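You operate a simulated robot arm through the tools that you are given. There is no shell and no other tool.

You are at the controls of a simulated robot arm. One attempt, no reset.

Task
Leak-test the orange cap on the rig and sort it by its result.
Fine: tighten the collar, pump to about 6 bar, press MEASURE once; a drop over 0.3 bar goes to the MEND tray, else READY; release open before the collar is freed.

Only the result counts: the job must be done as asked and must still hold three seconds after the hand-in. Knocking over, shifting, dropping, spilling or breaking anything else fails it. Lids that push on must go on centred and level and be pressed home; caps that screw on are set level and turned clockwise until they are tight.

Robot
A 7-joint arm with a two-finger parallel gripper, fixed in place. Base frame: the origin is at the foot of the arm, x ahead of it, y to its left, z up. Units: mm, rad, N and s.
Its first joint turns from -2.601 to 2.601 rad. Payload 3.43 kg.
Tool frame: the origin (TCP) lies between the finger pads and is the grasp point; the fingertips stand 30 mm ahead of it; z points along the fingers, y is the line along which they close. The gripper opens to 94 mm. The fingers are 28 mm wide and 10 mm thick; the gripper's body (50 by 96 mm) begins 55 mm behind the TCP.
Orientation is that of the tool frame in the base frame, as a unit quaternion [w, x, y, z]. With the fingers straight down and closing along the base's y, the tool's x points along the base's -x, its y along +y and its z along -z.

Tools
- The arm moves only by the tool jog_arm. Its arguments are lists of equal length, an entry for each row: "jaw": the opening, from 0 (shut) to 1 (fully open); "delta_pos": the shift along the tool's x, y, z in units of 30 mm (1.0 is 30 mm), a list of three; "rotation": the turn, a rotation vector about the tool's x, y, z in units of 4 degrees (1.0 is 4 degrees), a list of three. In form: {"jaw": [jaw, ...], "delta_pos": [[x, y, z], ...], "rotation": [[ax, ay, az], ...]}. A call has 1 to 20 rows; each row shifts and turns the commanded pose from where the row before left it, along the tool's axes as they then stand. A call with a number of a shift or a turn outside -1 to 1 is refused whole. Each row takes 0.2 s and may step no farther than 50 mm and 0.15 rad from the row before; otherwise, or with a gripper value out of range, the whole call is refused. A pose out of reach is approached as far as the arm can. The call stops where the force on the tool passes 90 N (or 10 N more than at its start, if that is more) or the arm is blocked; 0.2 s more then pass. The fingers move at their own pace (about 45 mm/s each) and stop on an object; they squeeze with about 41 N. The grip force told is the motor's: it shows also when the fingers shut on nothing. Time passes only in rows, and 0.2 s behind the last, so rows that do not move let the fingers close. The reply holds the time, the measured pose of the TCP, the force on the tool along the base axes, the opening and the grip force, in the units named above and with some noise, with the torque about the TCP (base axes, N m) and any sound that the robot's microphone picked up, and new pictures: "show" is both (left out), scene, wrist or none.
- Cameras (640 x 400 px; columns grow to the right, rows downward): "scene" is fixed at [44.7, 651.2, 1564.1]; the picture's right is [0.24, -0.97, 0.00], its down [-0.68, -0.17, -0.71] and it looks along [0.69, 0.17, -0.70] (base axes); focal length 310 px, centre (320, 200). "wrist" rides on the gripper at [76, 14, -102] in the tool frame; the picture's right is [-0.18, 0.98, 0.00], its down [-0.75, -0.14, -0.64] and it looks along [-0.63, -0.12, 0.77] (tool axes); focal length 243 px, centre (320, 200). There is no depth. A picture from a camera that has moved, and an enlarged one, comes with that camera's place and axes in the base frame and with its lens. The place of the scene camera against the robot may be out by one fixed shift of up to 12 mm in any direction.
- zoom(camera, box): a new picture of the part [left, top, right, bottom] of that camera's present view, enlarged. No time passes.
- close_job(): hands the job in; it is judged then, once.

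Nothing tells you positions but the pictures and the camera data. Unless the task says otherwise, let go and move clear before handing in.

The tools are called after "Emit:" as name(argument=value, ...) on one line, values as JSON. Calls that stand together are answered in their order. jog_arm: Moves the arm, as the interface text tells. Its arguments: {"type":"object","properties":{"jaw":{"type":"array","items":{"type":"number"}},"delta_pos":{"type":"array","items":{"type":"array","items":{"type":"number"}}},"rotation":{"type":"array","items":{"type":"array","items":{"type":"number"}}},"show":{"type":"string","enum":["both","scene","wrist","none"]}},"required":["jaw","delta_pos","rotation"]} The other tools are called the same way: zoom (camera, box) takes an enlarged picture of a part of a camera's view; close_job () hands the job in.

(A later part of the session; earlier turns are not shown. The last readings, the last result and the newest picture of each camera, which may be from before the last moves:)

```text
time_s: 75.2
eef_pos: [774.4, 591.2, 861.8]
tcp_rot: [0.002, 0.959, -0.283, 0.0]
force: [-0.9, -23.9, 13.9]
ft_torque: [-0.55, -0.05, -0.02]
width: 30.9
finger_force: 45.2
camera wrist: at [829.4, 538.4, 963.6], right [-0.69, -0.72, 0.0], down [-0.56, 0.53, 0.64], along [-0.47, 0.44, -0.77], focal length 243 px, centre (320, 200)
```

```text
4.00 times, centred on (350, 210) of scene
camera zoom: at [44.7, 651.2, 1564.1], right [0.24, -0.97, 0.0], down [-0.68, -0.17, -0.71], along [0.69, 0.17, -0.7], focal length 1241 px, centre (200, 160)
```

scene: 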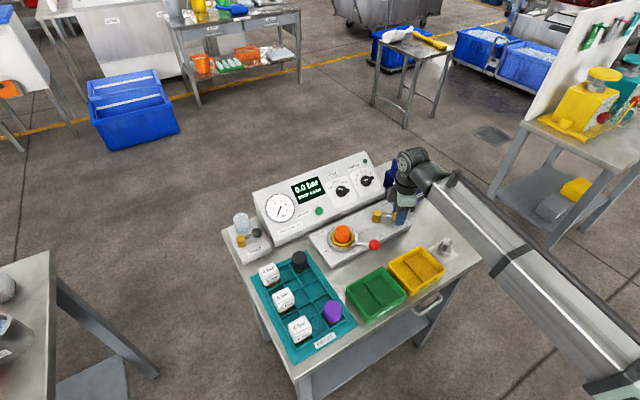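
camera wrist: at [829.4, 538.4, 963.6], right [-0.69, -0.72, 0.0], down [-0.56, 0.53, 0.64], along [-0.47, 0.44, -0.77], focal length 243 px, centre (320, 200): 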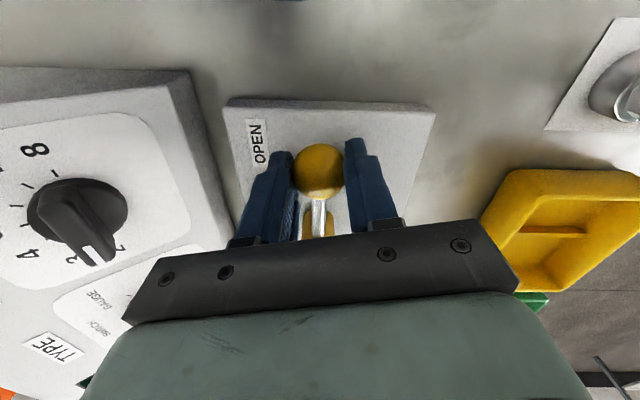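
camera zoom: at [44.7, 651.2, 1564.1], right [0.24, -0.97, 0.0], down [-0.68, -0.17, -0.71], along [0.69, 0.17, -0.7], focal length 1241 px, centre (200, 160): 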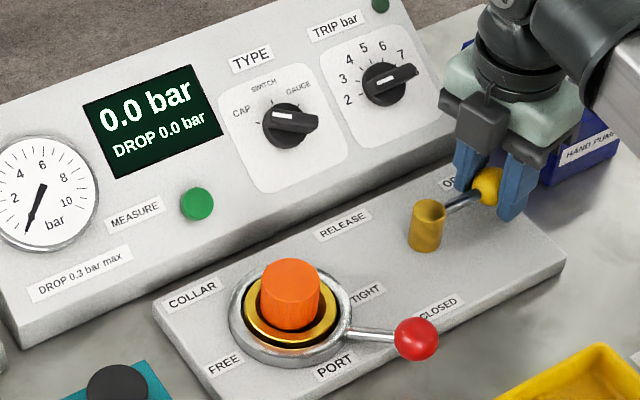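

The release lever is at its OPEN stop with pressure at 0.0 bar. I'll let go, rise, and turn the tool back toward the collar lever.

Emit:
jog_arm(jaw=[0.6, 0.6, 0.6, 0.6, 0.6, 0.6, 0.6, 0.6, 0.6, 0.6, 0.6, 0.6, 0.6, 0.6, 0.6, 0.6, 0.6, 0.6, 0.6, 0.6], delta_pos=[[0, 0.06, 0], [0, 0, 0], [0, 0, -0.6], [0, 0, -0.9], [0, 0, -0.9], [0, 0, -0.9], [0, 0, -0.7], [0, 0, 0], [0, 0, 0], [0, 0, 0], [0, 0, 0], [0, 0, 0], [0, 0, 0], [0, 0, 0], [0, 0, 0], [0, 0, 0], [0, 0, 0], [0, 0, 0], [0, 0, 0], [0, 0, 0]], rotation=[[0, 0, 0], [0, 0, 0], [0, 0, 0], [0, 0, 0], [0, 0, 1], [0, 0, 1], [0, 0, 1], [0, 0, 1], [0, 0, 1], [0, 0, 1], [0, 0, 1], [0, 0, 1], [0, 0, 1], [0, 0, 1], [0, 0, 1], [0, 0, 1], [0, 0, 1], [0, 0, 1], [0, 0, 1], [0, 0, 0.75]], show="both")

Emit:
zoom(camera="scene", box=[270, 160, 430, 260])

```text
time_s: 79.4
eef_pos: [773.3, 592.0, 981.1]
tcp_rot: [0.0, -0.668, 0.744, 0.0]
force: [0.1, 1.0, 0.9]
ft_torque: [0.0, -0.01, -0.02]
width: 56.2
finger_force: 0.1
camera wrist: at [751.0, 518.3, 1082.8], right [-0.96, 0.29, 0.0], down [0.22, 0.73, 0.64], along [0.18, 0.61, -0.77], focal length 243 px, centre (320, 200)
```

scene: 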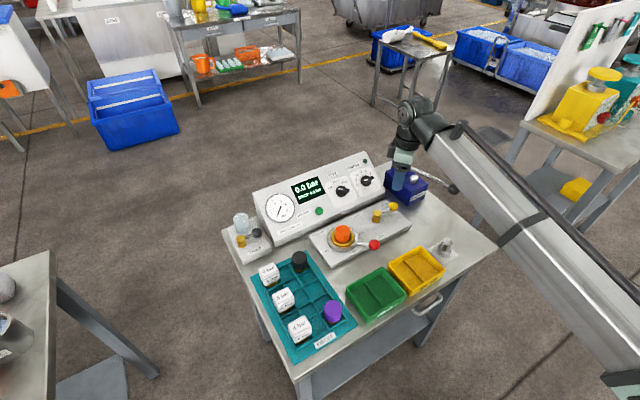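
wrist: 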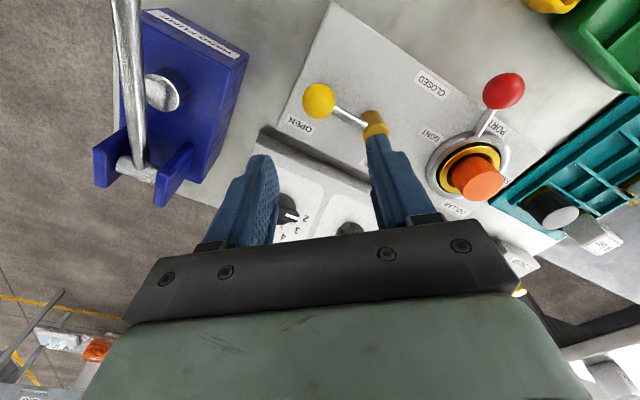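

```text
4.00 times, centred on (350, 210) of scene
camera zoom: at [44.7, 651.2, 1564.1], right [0.24, -0.97, 0.0], down [-0.68, -0.17, -0.71], along [0.69, 0.17, -0.7], focal length 1241 px, centre (200, 160)
```

zoom: 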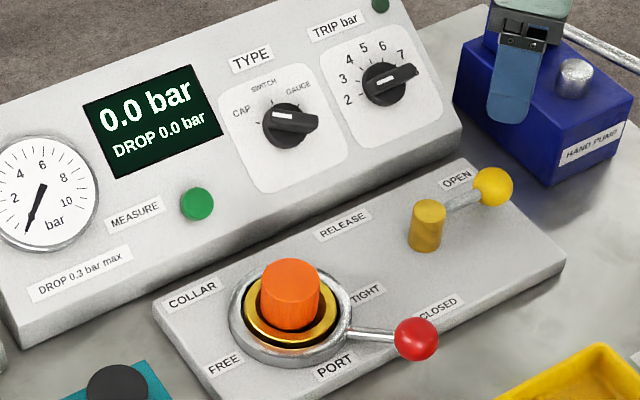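

Emit:
jog_arm(jaw=[0.65, 0.65, 0.65, 0.65, 0.65, 0.65, 0.65], delta_pos=[[-0.097, 0.922, 0], [-0.097, 0.922, 0], [-0.097, 0.922, 0], [-0.097, 0.922, 0], [-0.097, 0.922, 0], [-0.097, 0.922, 0], [0, 0, 0]], rotation=[[0, 0, 0], [0, 0, 0], [0, 0, 0], [0, 0, 0], [0, 0, 0], [0, 0, 0], [0, 0, 0]], show="wrist")

Emit:
zoom(camera="wrist", box=[220, 20, 420, 200])

```text
time_s: 81.0
eef_pos: [611.9, 626.5, 980.9]
tcp_rot: [-0.001, -0.669, 0.743, 0.0]
force: [0.8, 0.7, -0.7]
ft_torque: [0.0, 0.0, 0.01]
width: 60.9
finger_force: 0.0
camera wrist: at [589.0, 552.5, 1083.3], right [-0.96, 0.29, 0.0], down [0.22, 0.73, 0.64], along [0.18, 0.62, -0.77], focal length 243 px, centre (320, 200)
```

wrist: 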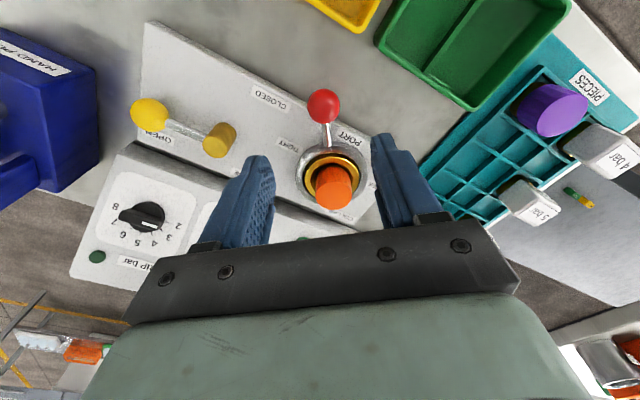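

```text
2.22 times, centred on (320, 110) of wrist
camera zoom: at [589.0, 552.5, 1083.3], right [-0.96, 0.29, 0.0], down [0.22, 0.73, 0.64], along [0.18, 0.62, -0.77], focal length 539 px, centre (320, 400)
```

zoom: 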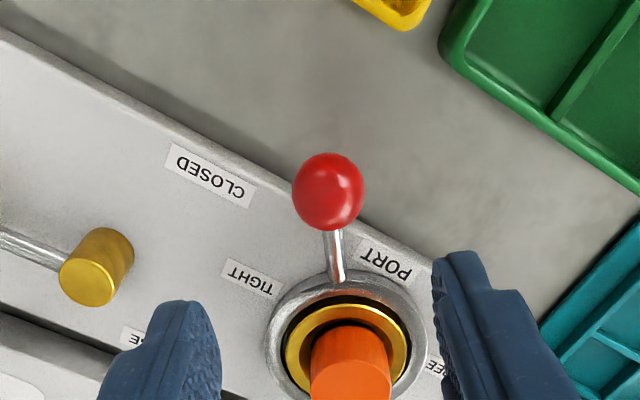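

Emit:
jog_arm(jaw=[0.65, 0.65, 0.65, 0.65, 0.65, 0.65, 0.25, 0.25, 0.25], delta_pos=[[-0.02, 0.127, 0.8], [0, 0, 0.9], [0, 0, 0.9], [0, 0, 0.9], [0, 0, 0.46], [0, 0, 0], [0, 0, 0], [0, 0, 0], [0, 0, 0]], rotation=[[0, 0, 0], [0, 0, 0], [0, 0, 0], [0, 0, 0], [0, 0, 0], [0, 0, 0], [0, 0, 0], [0, 0, 0], [0, 0, 0]], show="wrist")

Emit:
zoom(camera="wrist", box=[220, 80, 420, 220])

```text
time_s: 83.0
eef_pos: [605.9, 627.3, 864.3]
tcp_rot: [0.0, -0.67, 0.743, 0.001]
force: [0.6, -1.5, -3.0]
ft_torque: [0.02, -0.01, -0.04]
width: 31.5
finger_force: 37.3
camera wrist: at [583.8, 553.0, 964.8], right [-0.96, 0.29, 0.0], down [0.22, 0.73, 0.64], along [0.18, 0.61, -0.77], focal length 243 px, centre (320, 200)
```

wrist: 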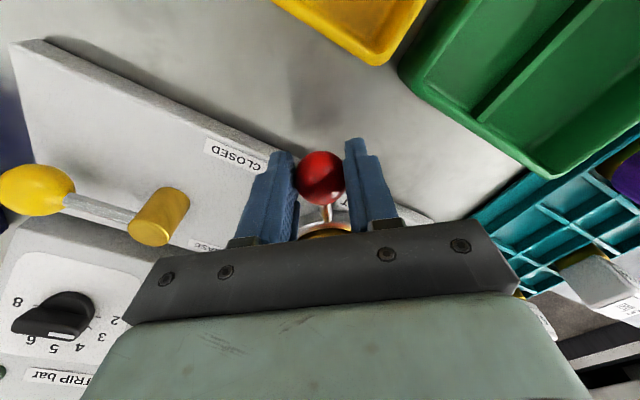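

```text
2.86 times, centred on (320, 150) of wrist
camera zoom: at [583.8, 553.0, 964.8], right [-0.96, 0.29, 0.0], down [0.22, 0.73, 0.64], along [0.18, 0.61, -0.77], focal length 693 px, centre (320, 343)
```

zoom: 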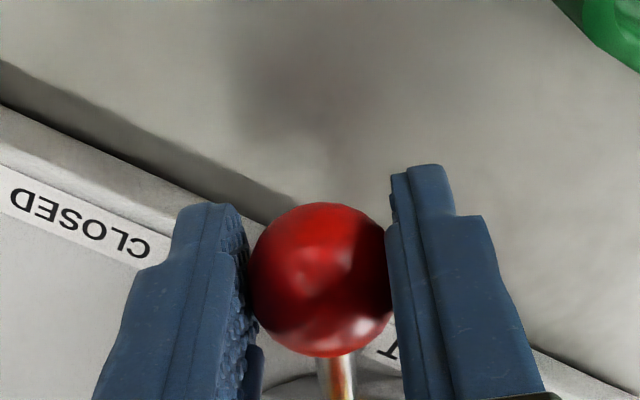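

The red ball is gripped again. I'll sweep it clockwise back toward FREE in stages.

Emit:
jog_arm(jaw=[0.25, 0.25, 0.25, 0.25, 0.25, 0.25, 0.25], delta_pos=[[-0.0074, 0.213, 0], [-0.0074, 0.213, 0], [-0.0074, 0.213, 0], [-0.0074, 0.213, 0], [-0.0074, 0.213, 0], [-0.0074, 0.213, 0], [0, 0, 0]], rotation=[[0, 0, 1], [0, 0, 1], [0, 0, 1], [0, 0, 1], [0, 0, 1], [0, 0, 1], [0, 0, 0]], show="none")

Emit:
zoom(camera="scene", box=[270, 160, 430, 260])

Emit:
jog_arm(jaw=[0.25, 0.25, 0.25, 0.25, 0.25, 0.25, 0.25], delta_pos=[[-0.0074, 0.213, 0], [-0.0074, 0.213, 0], [-0.0074, 0.213, 0], [-0.0074, 0.213, 0], [-0.0074, 0.213, 0], [-0.0074, 0.213, 0], [0, 0, 0]], rotation=[[0, 0, 1], [0, 0, 1], [0, 0, 1], [0, 0, 1], [0, 0, 1], [0, 0, 1], [0, 0, 0]], show="wrist")

Emit:
zoom(camera="scene", box=[270, 160, 430, 260])

```text
time_s: 84.6
eef_pos: [569.7, 641.3, 862.3]
tcp_rot: [0.002, -0.499, 0.867, -0.001]
force: [13.3, 19.0, -3.1]
ft_torque: [0.05, -0.06, -0.03]
width: 31.0
finger_force: 45.0
```

```text
4.00 times, centred on (350, 210) of scene
camera zoom: at [44.7, 651.2, 1564.1], right [0.24, -0.97, 0.0], down [-0.68, -0.17, -0.71], along [0.69, 0.17, -0.7], focal length 1241 px, centre (200, 160)
```

zoom: 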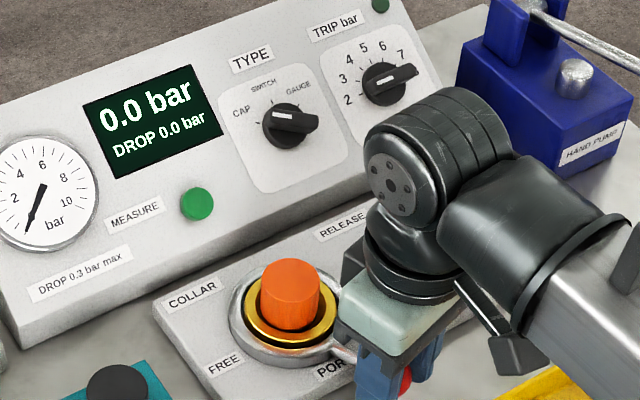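

```text
time_s: 86.2
eef_pos: [543.7, 667.7, 863.0]
tcp_rot: [0.002, -0.308, 0.951, 0.002]
force: [25.1, 17.4, 3.4]
ft_torque: [0.02, -0.19, -0.08]
width: 30.9
finger_force: 45.1
camera wrist: at [472.2, 633.3, 964.4], right [-0.43, 0.9, 0.0], down [0.69, 0.32, 0.65], along [0.58, 0.28, -0.76], focal length 243 px, centre (320, 200)
```

wrist: 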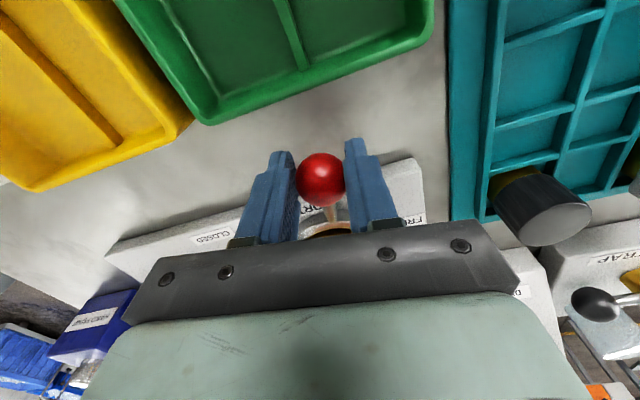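

```text
4.00 times, centred on (350, 210) of scene
camera zoom: at [44.7, 651.2, 1564.1], right [0.24, -0.97, 0.0], down [-0.68, -0.17, -0.71], along [0.69, 0.17, -0.7], focal length 1241 px, centre (200, 160)
```

zoom: 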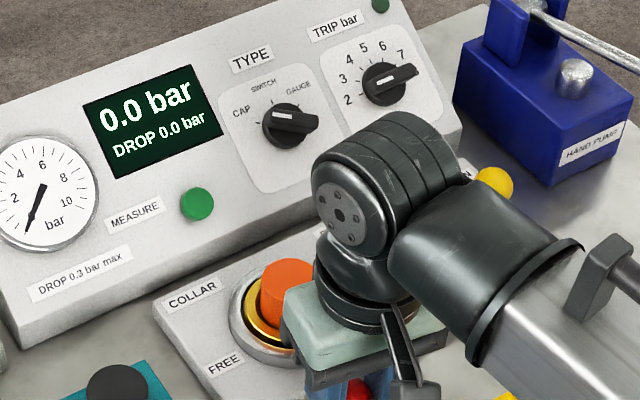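

Emit:
jog_arm(jaw=[0.25, 0.25, 0.25, 0.25, 0.25, 0.25], delta_pos=[[-0.05, 0.213, 0], [-0.04, 0.213, 0], [-0.0074, 0.213, 0], [-0.0074, 0.213, 0], [-0.0074, 0.213, 0], [0, 0, 0]], rotation=[[0, 0, 1], [0, 0, 1], [0, 0, 1], [0, 0, 1], [0, 0, 1], [0, 0, 0]], show="none")

Emit:
jog_arm(jaw=[0.25, 0.25, 0.25, 0.25], delta_pos=[[-0.0074, 0.213, 0], [-0.0074, 0.213, 0], [-0.0074, 0.213, 0], [0, 0, 0]], rotation=[[0, 0, 1], [0, 0, 1], [0, 0, 1], [0, 0, 0]], show="both")

Emit:
zoom(camera="scene", box=[270, 180, 430, 280])

```text
time_s: 87.6
eef_pos: [528.8, 693.5, 863.3]
tcp_rot: [0.0, -0.138, 0.99, 0.0]
force: [6.9, 7.6, 19.1]
ft_torque: [0.25, -0.35, 0.34]
width: 31.0
finger_force: 45.4
```

```text
time_s: 88.6
eef_pos: [525.4, 707.4, 862.1]
tcp_rot: [0.0, -0.032, 0.999, -0.003]
force: [3.1, -36.9, 12.7]
ft_torque: [-0.77, 0.08, -0.43]
width: 31.0
finger_force: 45.3
camera wrist: at [448.7, 718.7, 964.4], right [0.12, 0.99, -0.01], down [0.76, -0.09, 0.64], along [0.64, -0.08, -0.77], focal length 243 px, centre (320, 200)
```

scene: 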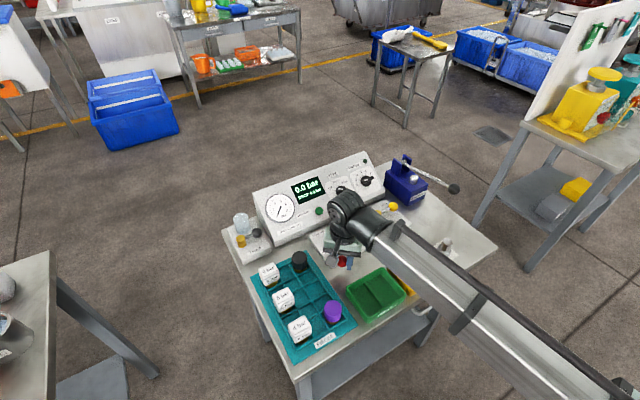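
wrist: 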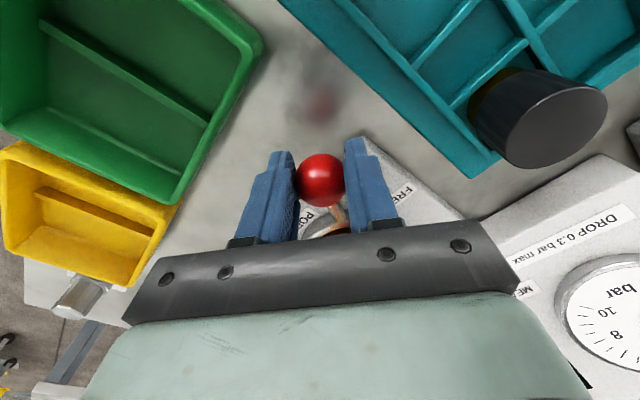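

```text
4.00 times, centred on (350, 230) of scene
camera zoom: at [44.7, 651.2, 1564.1], right [0.24, -0.97, 0.0], down [-0.68, -0.17, -0.71], along [0.69, 0.17, -0.7], focal length 1241 px, centre (200, 80)
```

zoom: 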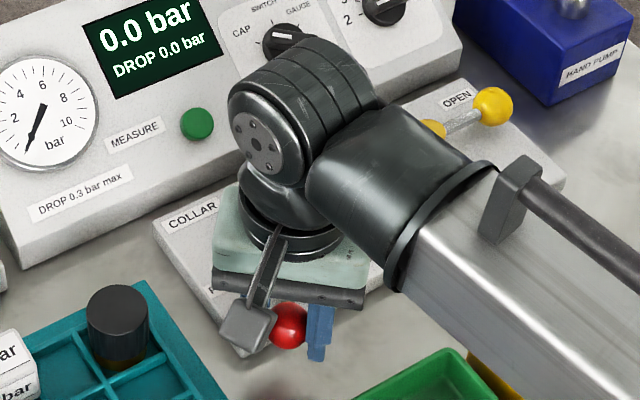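

The lever is back against its FREE stop. I'll ease off, open, rise, and turn the tool back square to the rig to collect the cap.

Emit:
jog_arm(jaw=[0.6, 0.6, 0.6, 0.6, 0.6, 0.6, 0.6, 0.6, 0.6, 0.6, 0.6, 0.6, 0.6, 0.6, 0.6, 0.6, 0.6, 0.6, 0.6], delta_pos=[[0, -0.12, 0], [0, 0, 0], [0, 0, -0.6], [0, 0, -0.9], [0, 0, -0.9], [0, 0, -0.9], [0, 0, -0.8], [0, 0, 0], [0, 0, 0], [0, 0, 0], [0, 0, 0], [0, 0, 0], [0, 0, 0], [0, 0, 0], [0, 0, 0], [0, 0, 0], [0, 0, 0], [0, 0, 0], [0, 0, 0]], rotation=[[0, 0, 0], [0, 0, 0], [0, 0, 0], [0, 0, 0], [0, 0, 0], [0, 0, 0], [0, 0, 0], [0, 0, -1], [0, 0, -1], [0, 0, -1], [0, 0, -1], [0, 0, -1], [0, 0, -1], [0, 0, -1], [0, 0, -1], [0, 0, -1], [0, 0, -1], [0, 0, -0.1], [0, 0, 0]], show="both")

Emit:
zoom(camera="scene", box=[270, 180, 430, 280])

```text
time_s: 92.6
eef_pos: [526.5, 710.1, 985.9]
tcp_rot: [0.0, -0.377, 0.926, 0.0]
force: [-0.1, 0.3, -0.9]
ft_torque: [0.04, -0.02, 0.03]
width: 56.5
finger_force: 0.0
camera wrist: at [461.7, 666.5, 1087.5], right [-0.56, 0.83, 0.0], down [0.64, 0.43, 0.64], along [0.53, 0.36, -0.77], focal length 243 px, centre (320, 200)
```

scene: 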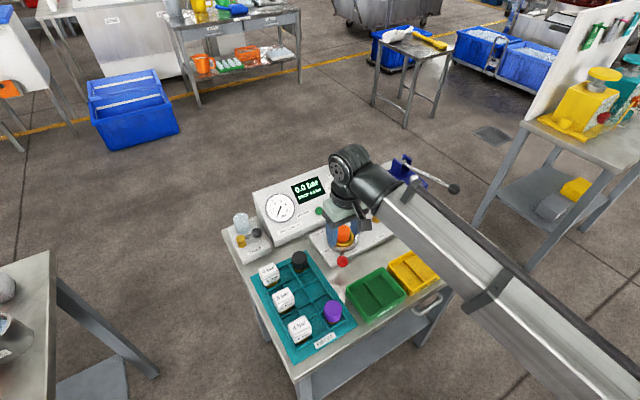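
wrist: 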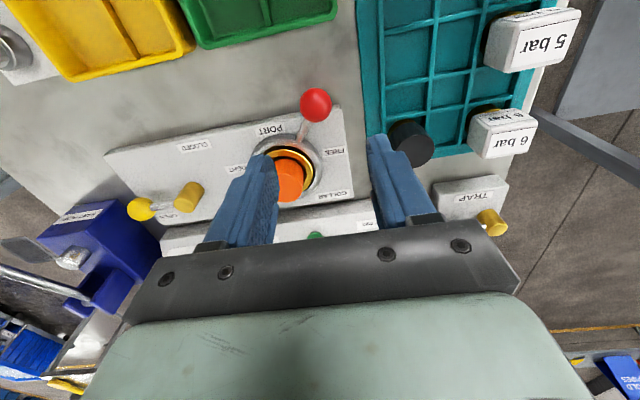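

```text
4.00 times, centred on (350, 230) of scene
camera zoom: at [44.7, 651.2, 1564.1], right [0.24, -0.97, 0.0], down [-0.68, -0.17, -0.71], along [0.69, 0.17, -0.7], focal length 1241 px, centre (200, 80)
```

zoom: 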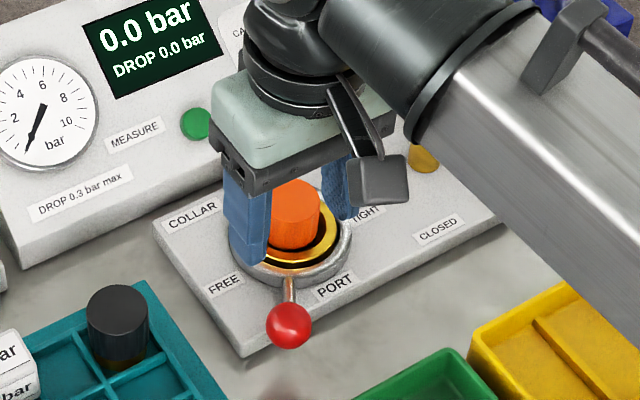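

Emit:
jog_arm(jaw=[0.65, 0.65, 0.65, 0.65, 0.65, 0.65, 0.65], delta_pos=[[-0.84, -0.64, 0], [-0.84, -0.64, 0], [-0.84, -0.64, 0], [0, 0, 0.9], [0, 0, 0.9], [0, 0, 0.9], [0, 0, 0]], rotation=[[0, 0, 0], [0, 0, 0], [0, 0, 0], [0, 0, 0], [0, 0, 0], [0, 0, 0], [0, 0, 0]], show="both")

Emit:
zoom(camera="wrist", box=[240, 60, 400, 220])

Emit:
zoom(camera="scene", box=[310, 190, 390, 270])

```text
time_s: 94.2
eef_pos: [620.2, 722.2, 904.1]
tcp_rot: [0.0, -0.378, 0.926, 0.0]
force: [0.0, -0.5, 0.9]
ft_torque: [0.03, -0.01, 0.0]
width: 61.4
finger_force: 0.1
camera wrist: at [554.9, 678.6, 1005.4], right [-0.56, 0.83, 0.0], down [0.64, 0.43, 0.64], along [0.53, 0.36, -0.77], focal length 243 px, centre (320, 200)
```

scene: 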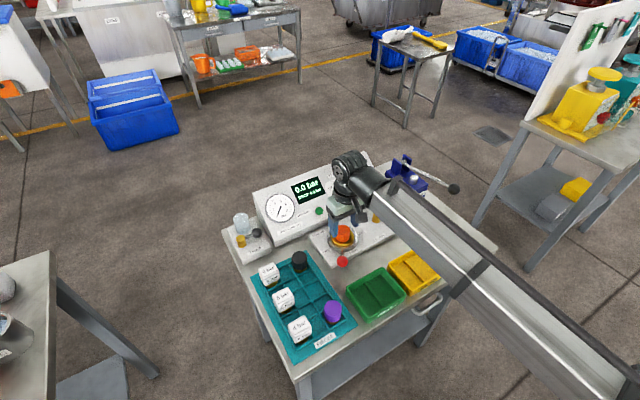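
wrist: 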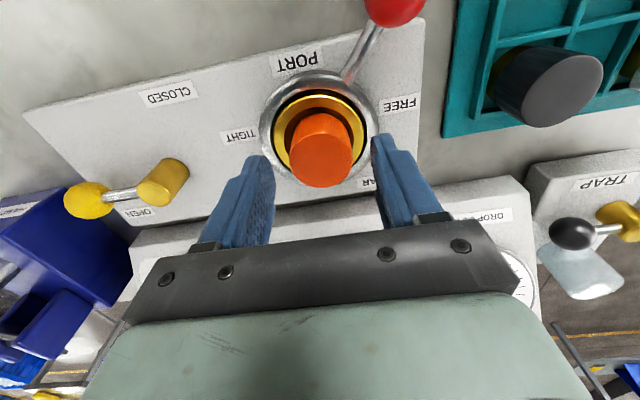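

```text
2.50 times, centred on (320, 140) of wrist
camera zoom: at [554.9, 678.6, 1005.4], right [-0.56, 0.83, 0.0], down [0.64, 0.43, 0.64], along [0.53, 0.36, -0.77], focal length 606 px, centre (320, 350)
```

zoom: 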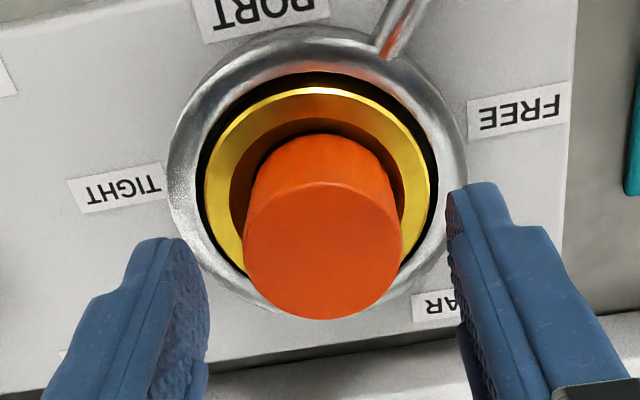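

```text
5.00 times, centred on (350, 230) of scene
camera zoom: at [44.7, 651.2, 1564.1], right [0.24, -0.97, 0.0], down [-0.68, -0.17, -0.71], along [0.69, 0.17, -0.7], focal length 1551 px, centre (170, 50)
```

zoom: 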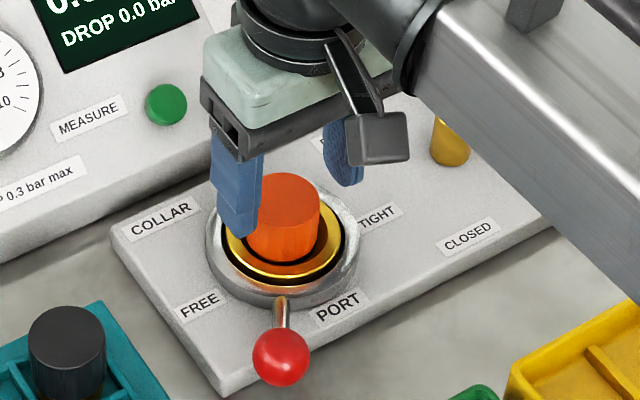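

The cap's top is about 34 mm ahead of the TCP and about 4 mm off in tool x from where I held it before. I'll narrow the jaws, shift, lower 20 mm and grip it.

Emit:
jog_arm(jaw=[0.54, 0.54, 0.54, 0.54, 0.54, 0.3, 0.3, 0.3], delta_pos=[[-0.12, -0.015, 0], [0, 0, 0], [0, 0, 0.3], [0, 0, 0.4], [0, 0, 0], [0, 0, 0], [0, 0, 0], [0, 0, 0]], rotation=[[0, 0, 0], [0, 0, 0], [0, 0, 0], [0, 0, 0], [0, 0, 0], [0, 0, 0], [0, 0, 0], [0, 0, 0]], show="wrist")

Emit:
zoom(camera="wrist", box=[240, 60, 400, 220])

Emit:
zoom(camera="scene", box=[310, 190, 390, 270])

```text
time_s: 96.0
eef_pos: [621.8, 724.5, 884.0]
tcp_rot: [0.0, -0.378, 0.926, 0.0]
force: [3.5, -3.4, 1.7]
ft_torque: [-0.11, -0.16, -0.04]
width: 40.6
finger_force: 40.9
camera wrist: at [558.2, 681.7, 985.7], right [-0.56, 0.83, 0.0], down [0.64, 0.43, 0.64], along [0.53, 0.36, -0.77], focal length 243 px, centre (320, 200)
```

wrist: 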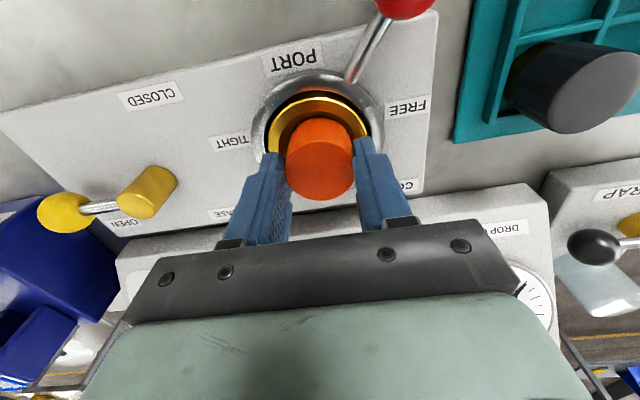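

```text
2.50 times, centred on (320, 140) of wrist
camera zoom: at [558.2, 681.7, 985.7], right [-0.56, 0.83, 0.0], down [0.64, 0.43, 0.64], along [0.53, 0.36, -0.77], focal length 606 px, centre (320, 350)
```

zoom: 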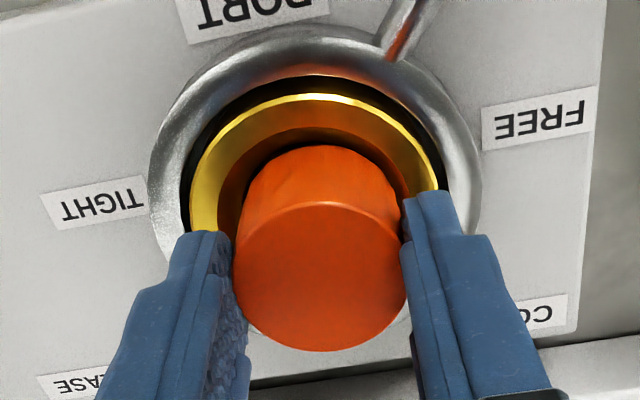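

```text
5.00 times, centred on (350, 230) of scene
camera zoom: at [44.7, 651.2, 1564.1], right [0.24, -0.97, 0.0], down [-0.68, -0.17, -0.71], along [0.69, 0.17, -0.7], focal length 1551 px, centre (170, 50)
```

zoom: 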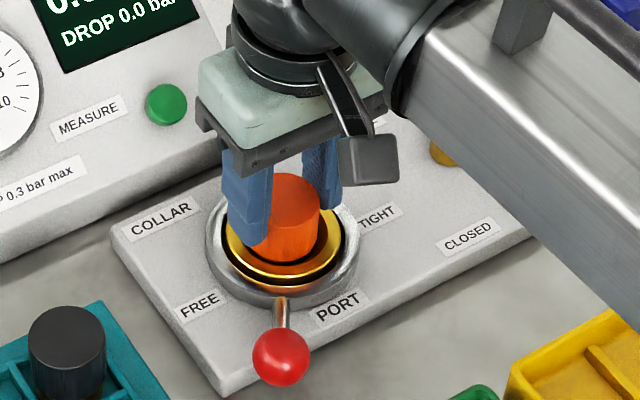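

Emit:
jog_arm(jaw=[0.3, 0.3, 0.3, 0.3, 0.3, 0.3], delta_pos=[[0, 0, -0.3], [0, 0, -0.5], [0, 0, -0.9], [0, 0, -0.9], [0, 0, -0.9], [0, 0, 0]], rotation=[[0, 0, 0], [0, 0, 0], [0, 0, 0], [0, 0, 0], [0, 0, 0], [0, 0, 0]], show="none")

Emit:
jog_arm(jaw=[0.3, 0.3, 0.3, 0.3, 0.3, 0.3, 0.3, 0.3], delta_pos=[[0.8, 0.1, 0], [0.8, 0.1, 0], [0.8, 0.1, 0], [0.8, 0.1, 0], [0.8, 0.1, 0], [0.8, 0.1, 0], [0.8, 0.1, 0], [0, 0, 0]], rotation=[[0, 0, 0], [0, 0, 0], [0, 0, 0], [0, 0, 0], [0, 0, 0], [0, 0, 0], [0, 0, 0], [0, 0, 0]], show="both")

Emit:
zoom(camera="wrist", box=[160, 0, 480, 220])

Emit:
zoom(camera="scene", box=[310, 220, 430, 330])

```text
time_s: 97.4
eef_pos: [624.3, 724.3, 987.3]
tcp_rot: [0.001, -0.377, 0.926, 0.0]
force: [-0.6, 0.6, 0.0]
ft_torque: [0.02, 0.0, 0.02]
width: 40.3
finger_force: 41.4
```

```text
time_s: 99.2
eef_pos: [490.2, 622.3, 990.0]
tcp_rot: [0.0, -0.378, 0.926, 0.0]
force: [-0.4, 0.0, -1.1]
ft_torque: [0.02, 0.02, 0.02]
width: 40.2
finger_force: 40.5
camera wrist: at [424.4, 579.0, 1092.3], right [-0.56, 0.83, 0.0], down [0.64, 0.43, 0.64], along [0.53, 0.36, -0.77], focal length 243 px, centre (320, 200)
```

scene: 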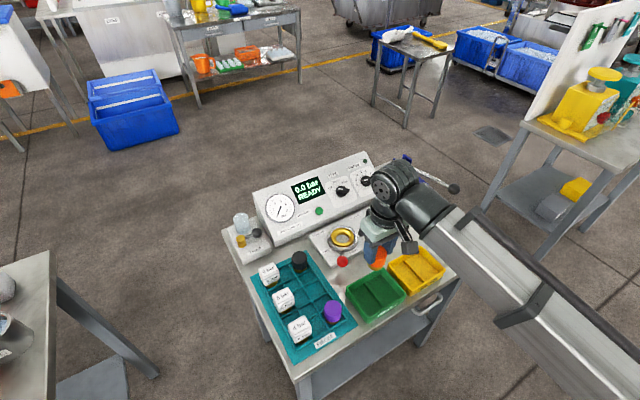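
wrist: 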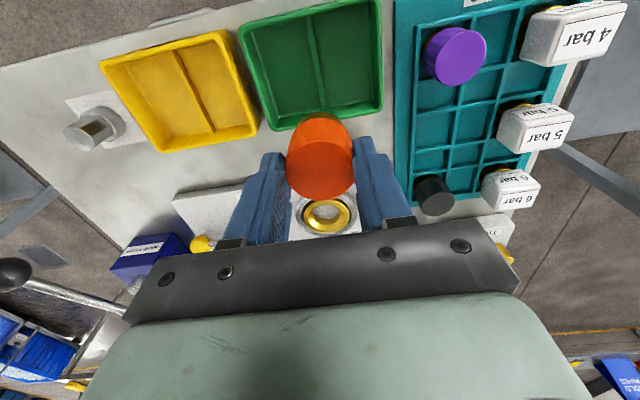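

```text
1.82 times, centred on (320, 110) of wrist
camera zoom: at [424.4, 579.0, 1092.3], right [-0.56, 0.83, 0.0], down [0.64, 0.43, 0.64], along [0.53, 0.36, -0.77], focal length 441 px, centre (320, 364)
```

zoom: 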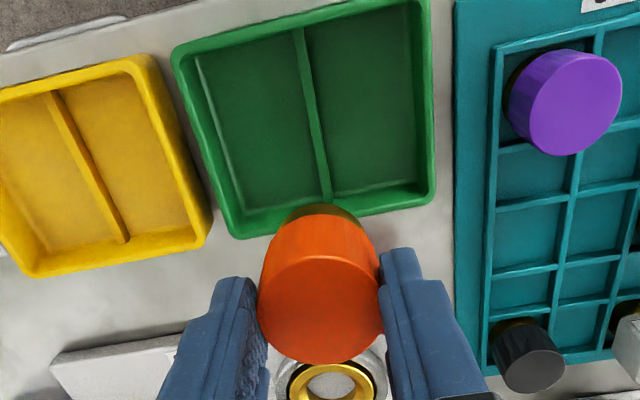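

```text
3.64 times, centred on (370, 275) of scene
camera zoom: at [44.7, 651.2, 1564.1], right [0.24, -0.97, 0.0], down [-0.68, -0.17, -0.71], along [0.69, 0.17, -0.7], focal length 1128 px, centre (138, -73)
```

zoom: 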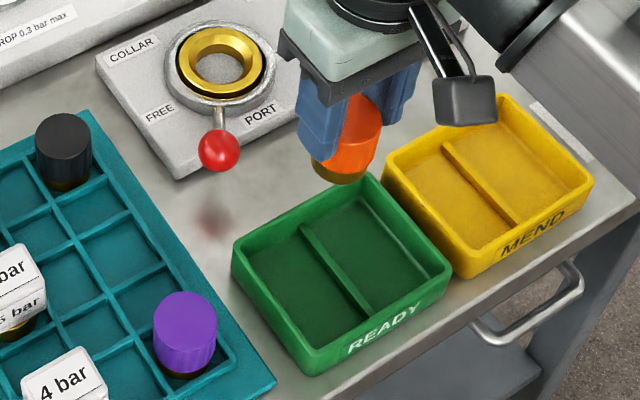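

The cap lifted out cleanly. The READY tray's compartments are only about 52 mm wide across but long the other way, so I'll turn the gripper 90° to keep the fingers clear of the walls before setting the cap down.

Emit:
jog_arm(jaw=[0.3, 0.3, 0.3, 0.3, 0.3, 0.3, 0.3, 0.3, 0.3, 0.3, 0.3, 0.3, 0.3, 0.3, 0.3, 0.3, 0.3, 0.3, 0.3, 0.3], delta_pos=[[0, 0, 0], [0, 0, 0], [0, 0, 0], [0, 0, 0], [0, 0, 0], [0, 0, 0], [0, 0, 0], [0, 0, 0], [0, 0, 0], [0, 0, 0], [0, 0, 0], [0, 0, 0], [0, 0, 0], [0, 0, 0], [0, 0, 0], [0, 0, 0], [0, 0, 0], [0, 0, 0], [0, 0, 0], [0, 0, 0]], rotation=[[0, 0, -1], [0, 0, -1], [0, 0, -1], [0, 0, -1], [0, 0, -1], [0, 0, -1], [0, 0, -1], [0, 0, -1], [0, 0, -1], [0, 0, -1], [0, 0, -1], [0, 0, -1], [0, 0, -1], [0, 0, -1], [0, 0, -1], [0, 0, -1], [0, 0, -1], [0, 0, -1], [0, 0, -1], [0, 0, -1]], show="none")

Emit:
jog_arm(jaw=[0.3, 0.3, 0.3, 0.3], delta_pos=[[0, 0, 0], [0, 0, 0], [0, 0, 0], [0, 0, 0]], rotation=[[0, 0, -1], [0, 0, -1], [0, 0, -0.65], [0, 0, 0]], show="both")

Emit:
zoom(camera="wrist", box=[160, 0, 480, 220])

Emit:
zoom(camera="scene", box=[310, 220, 430, 330])

```text
time_s: 103.4
eef_pos: [488.2, 621.3, 989.0]
tcp_rot: [0.0, 0.885, -0.465, 0.0]
force: [0.0, -0.6, -0.4]
ft_torque: [0.01, 0.0, -0.01]
width: 40.6
finger_force: 40.9
```

```text
time_s: 104.4
eef_pos: [489.2, 621.7, 988.3]
tcp_rot: [0.0, 0.924, -0.382, 0.0]
force: [-0.2, 0.2, -1.7]
ft_torque: [0.02, 0.01, 0.01]
width: 40.5
finger_force: 41.3
camera wrist: at [532.5, 557.7, 1090.6], right [-0.82, -0.57, 0.0], down [-0.43, 0.63, 0.64], along [-0.36, 0.53, -0.77], focal length 243 px, centre (320, 200)
```

scene: 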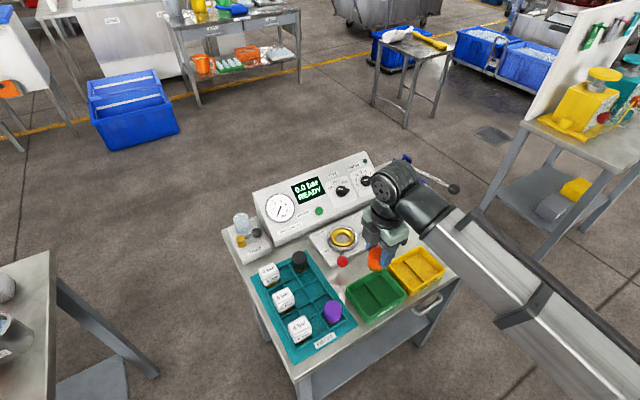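
wrist: 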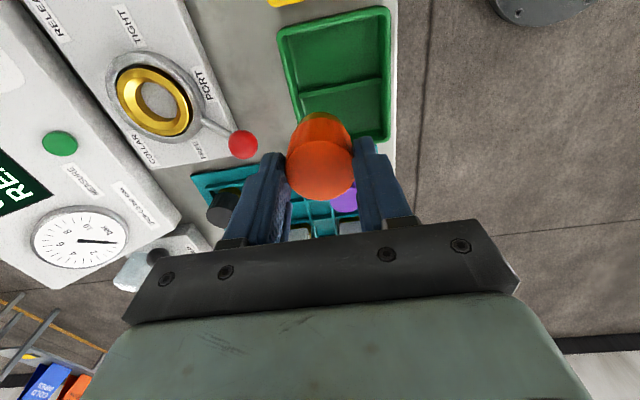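

```text
1.82 times, centred on (320, 110) of wrist
camera zoom: at [532.5, 557.7, 1090.6], right [-0.82, -0.57, 0.0], down [-0.43, 0.63, 0.64], along [-0.36, 0.53, -0.77], focal length 441 px, centre (320, 364)
```

zoom: 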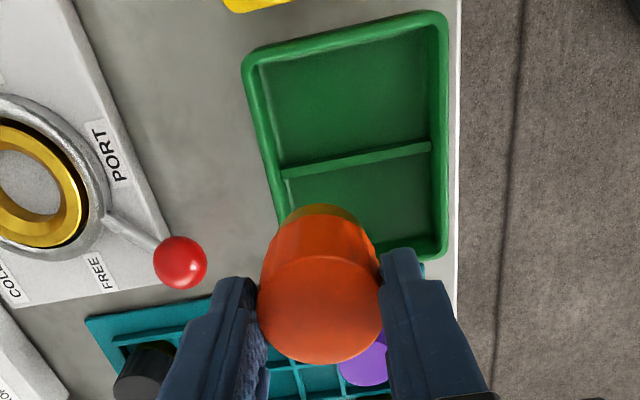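

```text
3.64 times, centred on (370, 275) of scene
camera zoom: at [44.7, 651.2, 1564.1], right [0.24, -0.97, 0.0], down [-0.68, -0.17, -0.71], along [0.69, 0.17, -0.7], focal length 1128 px, centre (138, -73)
```

zoom: 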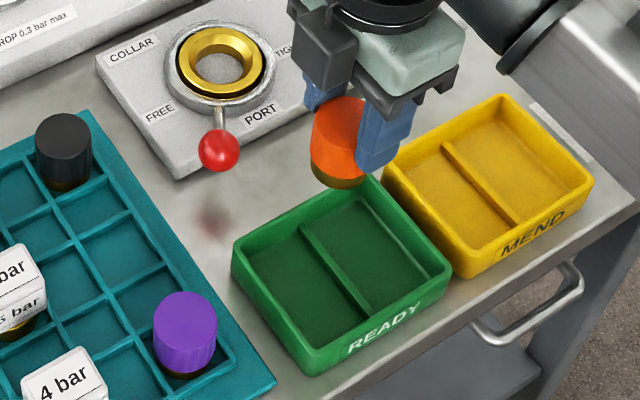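

Emit:
jog_arm(jaw=[0.3, 0.3, 0.3, 0.3, 0.3, 0.3, 0.3], delta_pos=[[0.465, 0.4, 0], [0.465, 0.4, 0], [0, 0, 0], [0, 0, 0.9], [0, 0, 0.9], [0, 0, 0.6], [0, 0, 0]], rotation=[[0, 0, 0], [0, 0, 0], [0, 0, 0], [0, 0, 0], [0, 0, 0], [0, 0, 0], [0, 0, 0]], show="both")

Emit:
zoom(camera="wrist", box=[160, 0, 480, 220])

Emit:
zoom(camera="scene", box=[310, 220, 430, 330])

```text
time_s: 106.0
eef_pos: [491.3, 583.7, 914.0]
tcp_rot: [0.0, 0.924, -0.383, 0.001]
force: [0.1, -0.2, -0.3]
ft_torque: [0.03, 0.02, -0.02]
width: 40.4
finger_force: 41.6
camera wrist: at [535.9, 520.9, 1016.7], right [-0.83, -0.56, 0.0], down [-0.43, 0.63, 0.64], along [-0.36, 0.53, -0.77], focal length 243 px, centre (320, 200)
```

scene: 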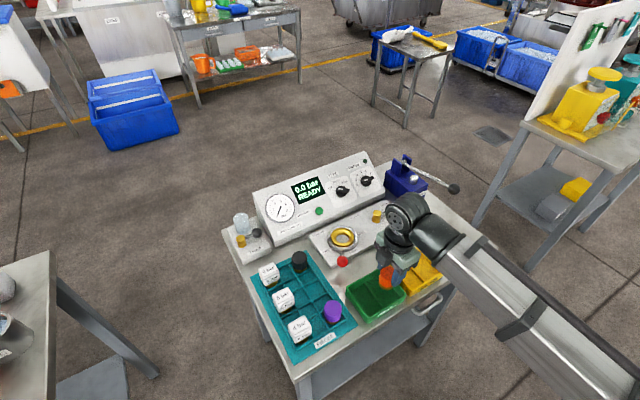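
wrist: 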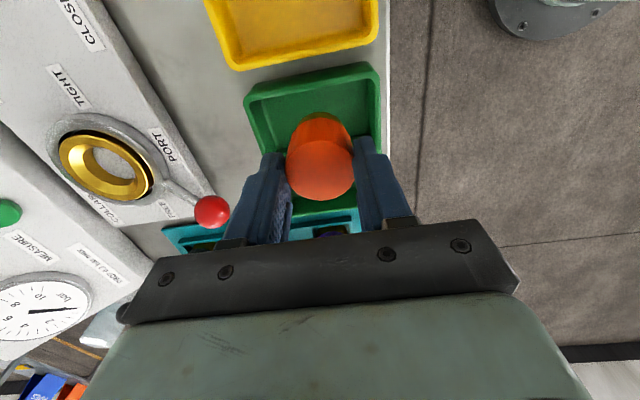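

```text
1.82 times, centred on (320, 110) of wrist
camera zoom: at [535.9, 520.9, 1016.7], right [-0.83, -0.56, 0.0], down [-0.43, 0.63, 0.64], along [-0.36, 0.53, -0.77], focal length 441 px, centre (320, 364)
```

zoom: 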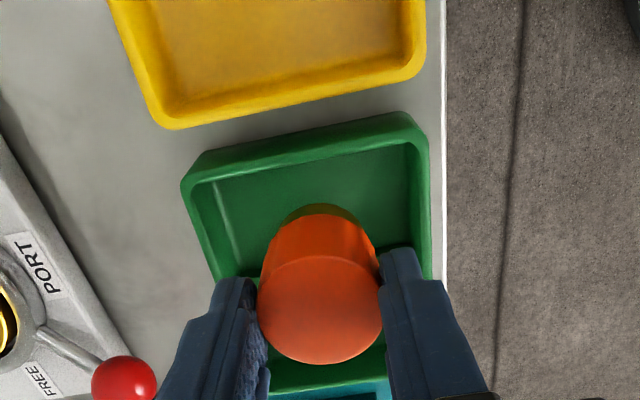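

```text
3.64 times, centred on (370, 275) of scene
camera zoom: at [44.7, 651.2, 1564.1], right [0.24, -0.97, 0.0], down [-0.68, -0.17, -0.71], along [0.69, 0.17, -0.7], focal length 1128 px, centre (138, -73)
```

zoom: 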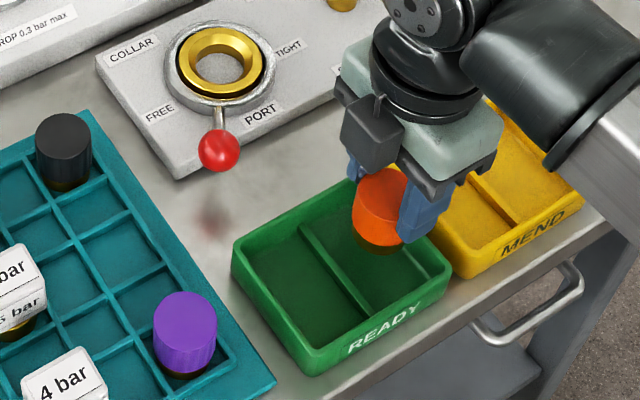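

The cap is over the +u compartment. I'll shift 5 mm to centre the fingers along the compartment, go down 33 mm, then feel for the floor in small steps.

Emit:
jog_arm(jaw=[0.3, 0.3, 0.3, 0.3], delta_pos=[[0.04, -0.17, 0], [0, 0, 0.6], [0, 0, 0.5], [0, 0, 0]], rotation=[[0, 0, 0], [0, 0, 0], [0, 0, 0], [0, 0, 0]], show="both")

Emit:
zoom(camera="wrist", box=[160, 0, 480, 220])

Emit:
zoom(camera="scene", box=[340, 240, 420, 310])

```text
time_s: 107.0
eef_pos: [496.6, 588.0, 883.3]
tcp_rot: [0.0, 0.924, -0.383, 0.0]
force: [0.0, -0.2, -0.4]
ft_torque: [-0.01, 0.0, 0.04]
width: 40.2
finger_force: 41.4
camera wrist: at [540.3, 524.8, 984.6], right [-0.83, -0.56, 0.0], down [-0.43, 0.63, 0.64], along [-0.36, 0.53, -0.77], focal length 243 px, centre (320, 200)
```

scene: 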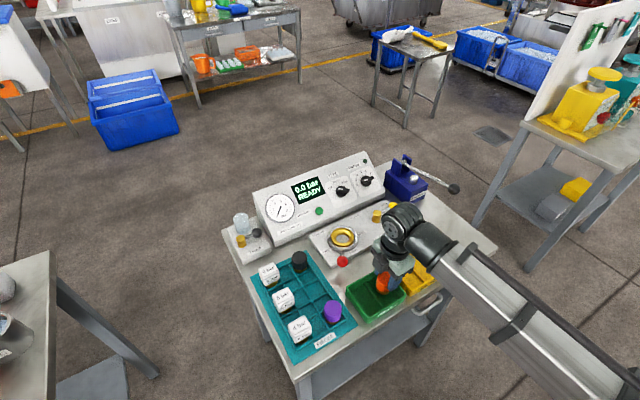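
wrist: 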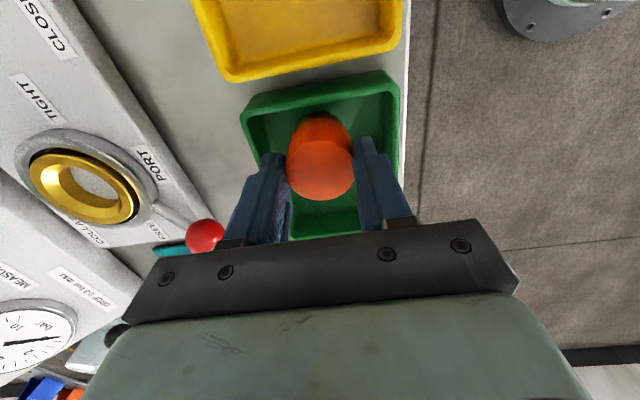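

```text
1.82 times, centred on (320, 110) of wrist
camera zoom: at [540.3, 524.8, 984.6], right [-0.83, -0.56, 0.0], down [-0.43, 0.63, 0.64], along [-0.36, 0.53, -0.77], focal length 441 px, centre (320, 364)
```

zoom: 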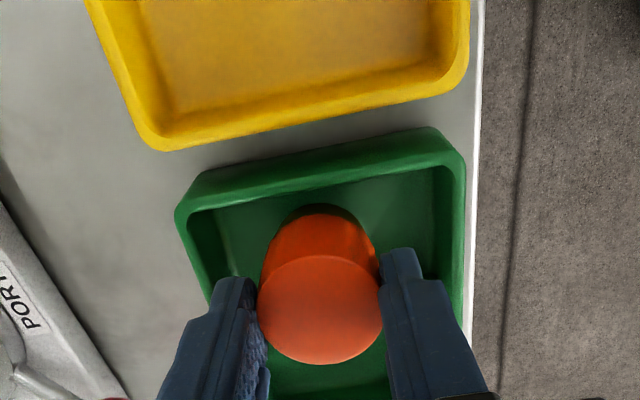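

```text
5.71 times, centred on (380, 275) of scene
camera zoom: at [44.7, 651.2, 1564.1], right [0.24, -0.97, 0.0], down [-0.68, -0.17, -0.71], along [0.69, 0.17, -0.7], focal length 1773 px, centre (-23, -229)
```

zoom: 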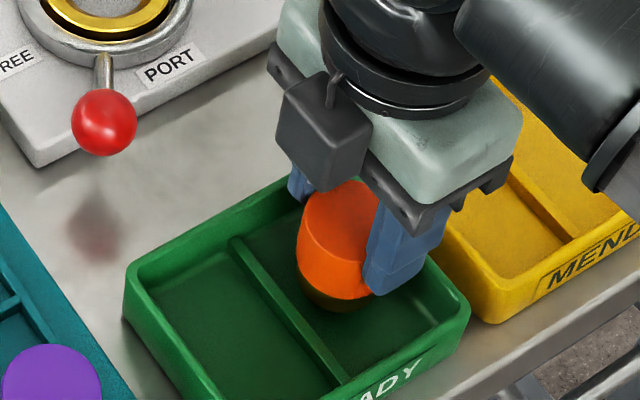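

Emit:
jog_arm(jaw=[0.3, 0.3, 0.3], delta_pos=[[0, 0, 0.13], [0, 0, 0.13], [0, 0, 0]], rotation=[[0, 0, 0], [0, 0, 0], [0, 0, 0]], show="none")

Emit:
zoom(camera="scene", box=[340, 240, 420, 310])

```text
time_s: 107.8
eef_pos: [497.2, 587.6, 876.4]
tcp_rot: [0.0, 0.924, -0.381, 0.0]
force: [0.5, 0.1, -0.9]
ft_torque: [0.01, -0.03, -0.02]
width: 40.7
finger_force: 40.9
```

```text
5.71 times, centred on (380, 275) of scene
camera zoom: at [44.7, 651.2, 1564.1], right [0.24, -0.97, 0.0], down [-0.68, -0.17, -0.71], along [0.69, 0.17, -0.7], focal length 1773 px, centre (-23, -229)
```

zoom: 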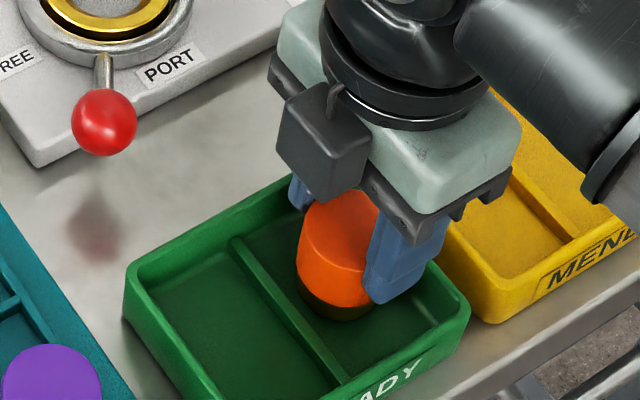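

Emit:
jog_arm(jaw=[0.3, 0.3, 0.3], delta_pos=[[0, 0, 0.1], [0, 0, 0.1], [0, 0, 0]], rotation=[[0, 0, 0], [0, 0, 0], [0, 0, 0]], show="none")

Emit:
zoom(camera="scene", box=[340, 240, 420, 310])

```text
time_s: 108.6
eef_pos: [498.5, 587.3, 871.1]
tcp_rot: [-0.001, 0.924, -0.383, 0.001]
force: [0.9, 1.8, 20.3]
ft_torque: [0.16, 0.0, -0.02]
width: 40.5
finger_force: 41.1
```

```text
5.71 times, centred on (380, 275) of scene
camera zoom: at [44.7, 651.2, 1564.1], right [0.24, -0.97, 0.0], down [-0.68, -0.17, -0.71], along [0.69, 0.17, -0.7], focal length 1773 px, centre (-23, -229)
```

zoom: 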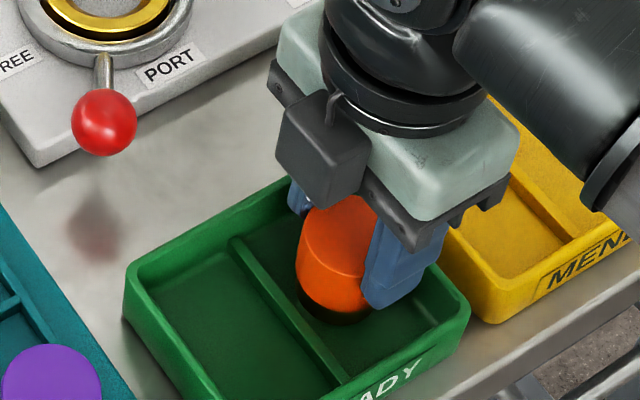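

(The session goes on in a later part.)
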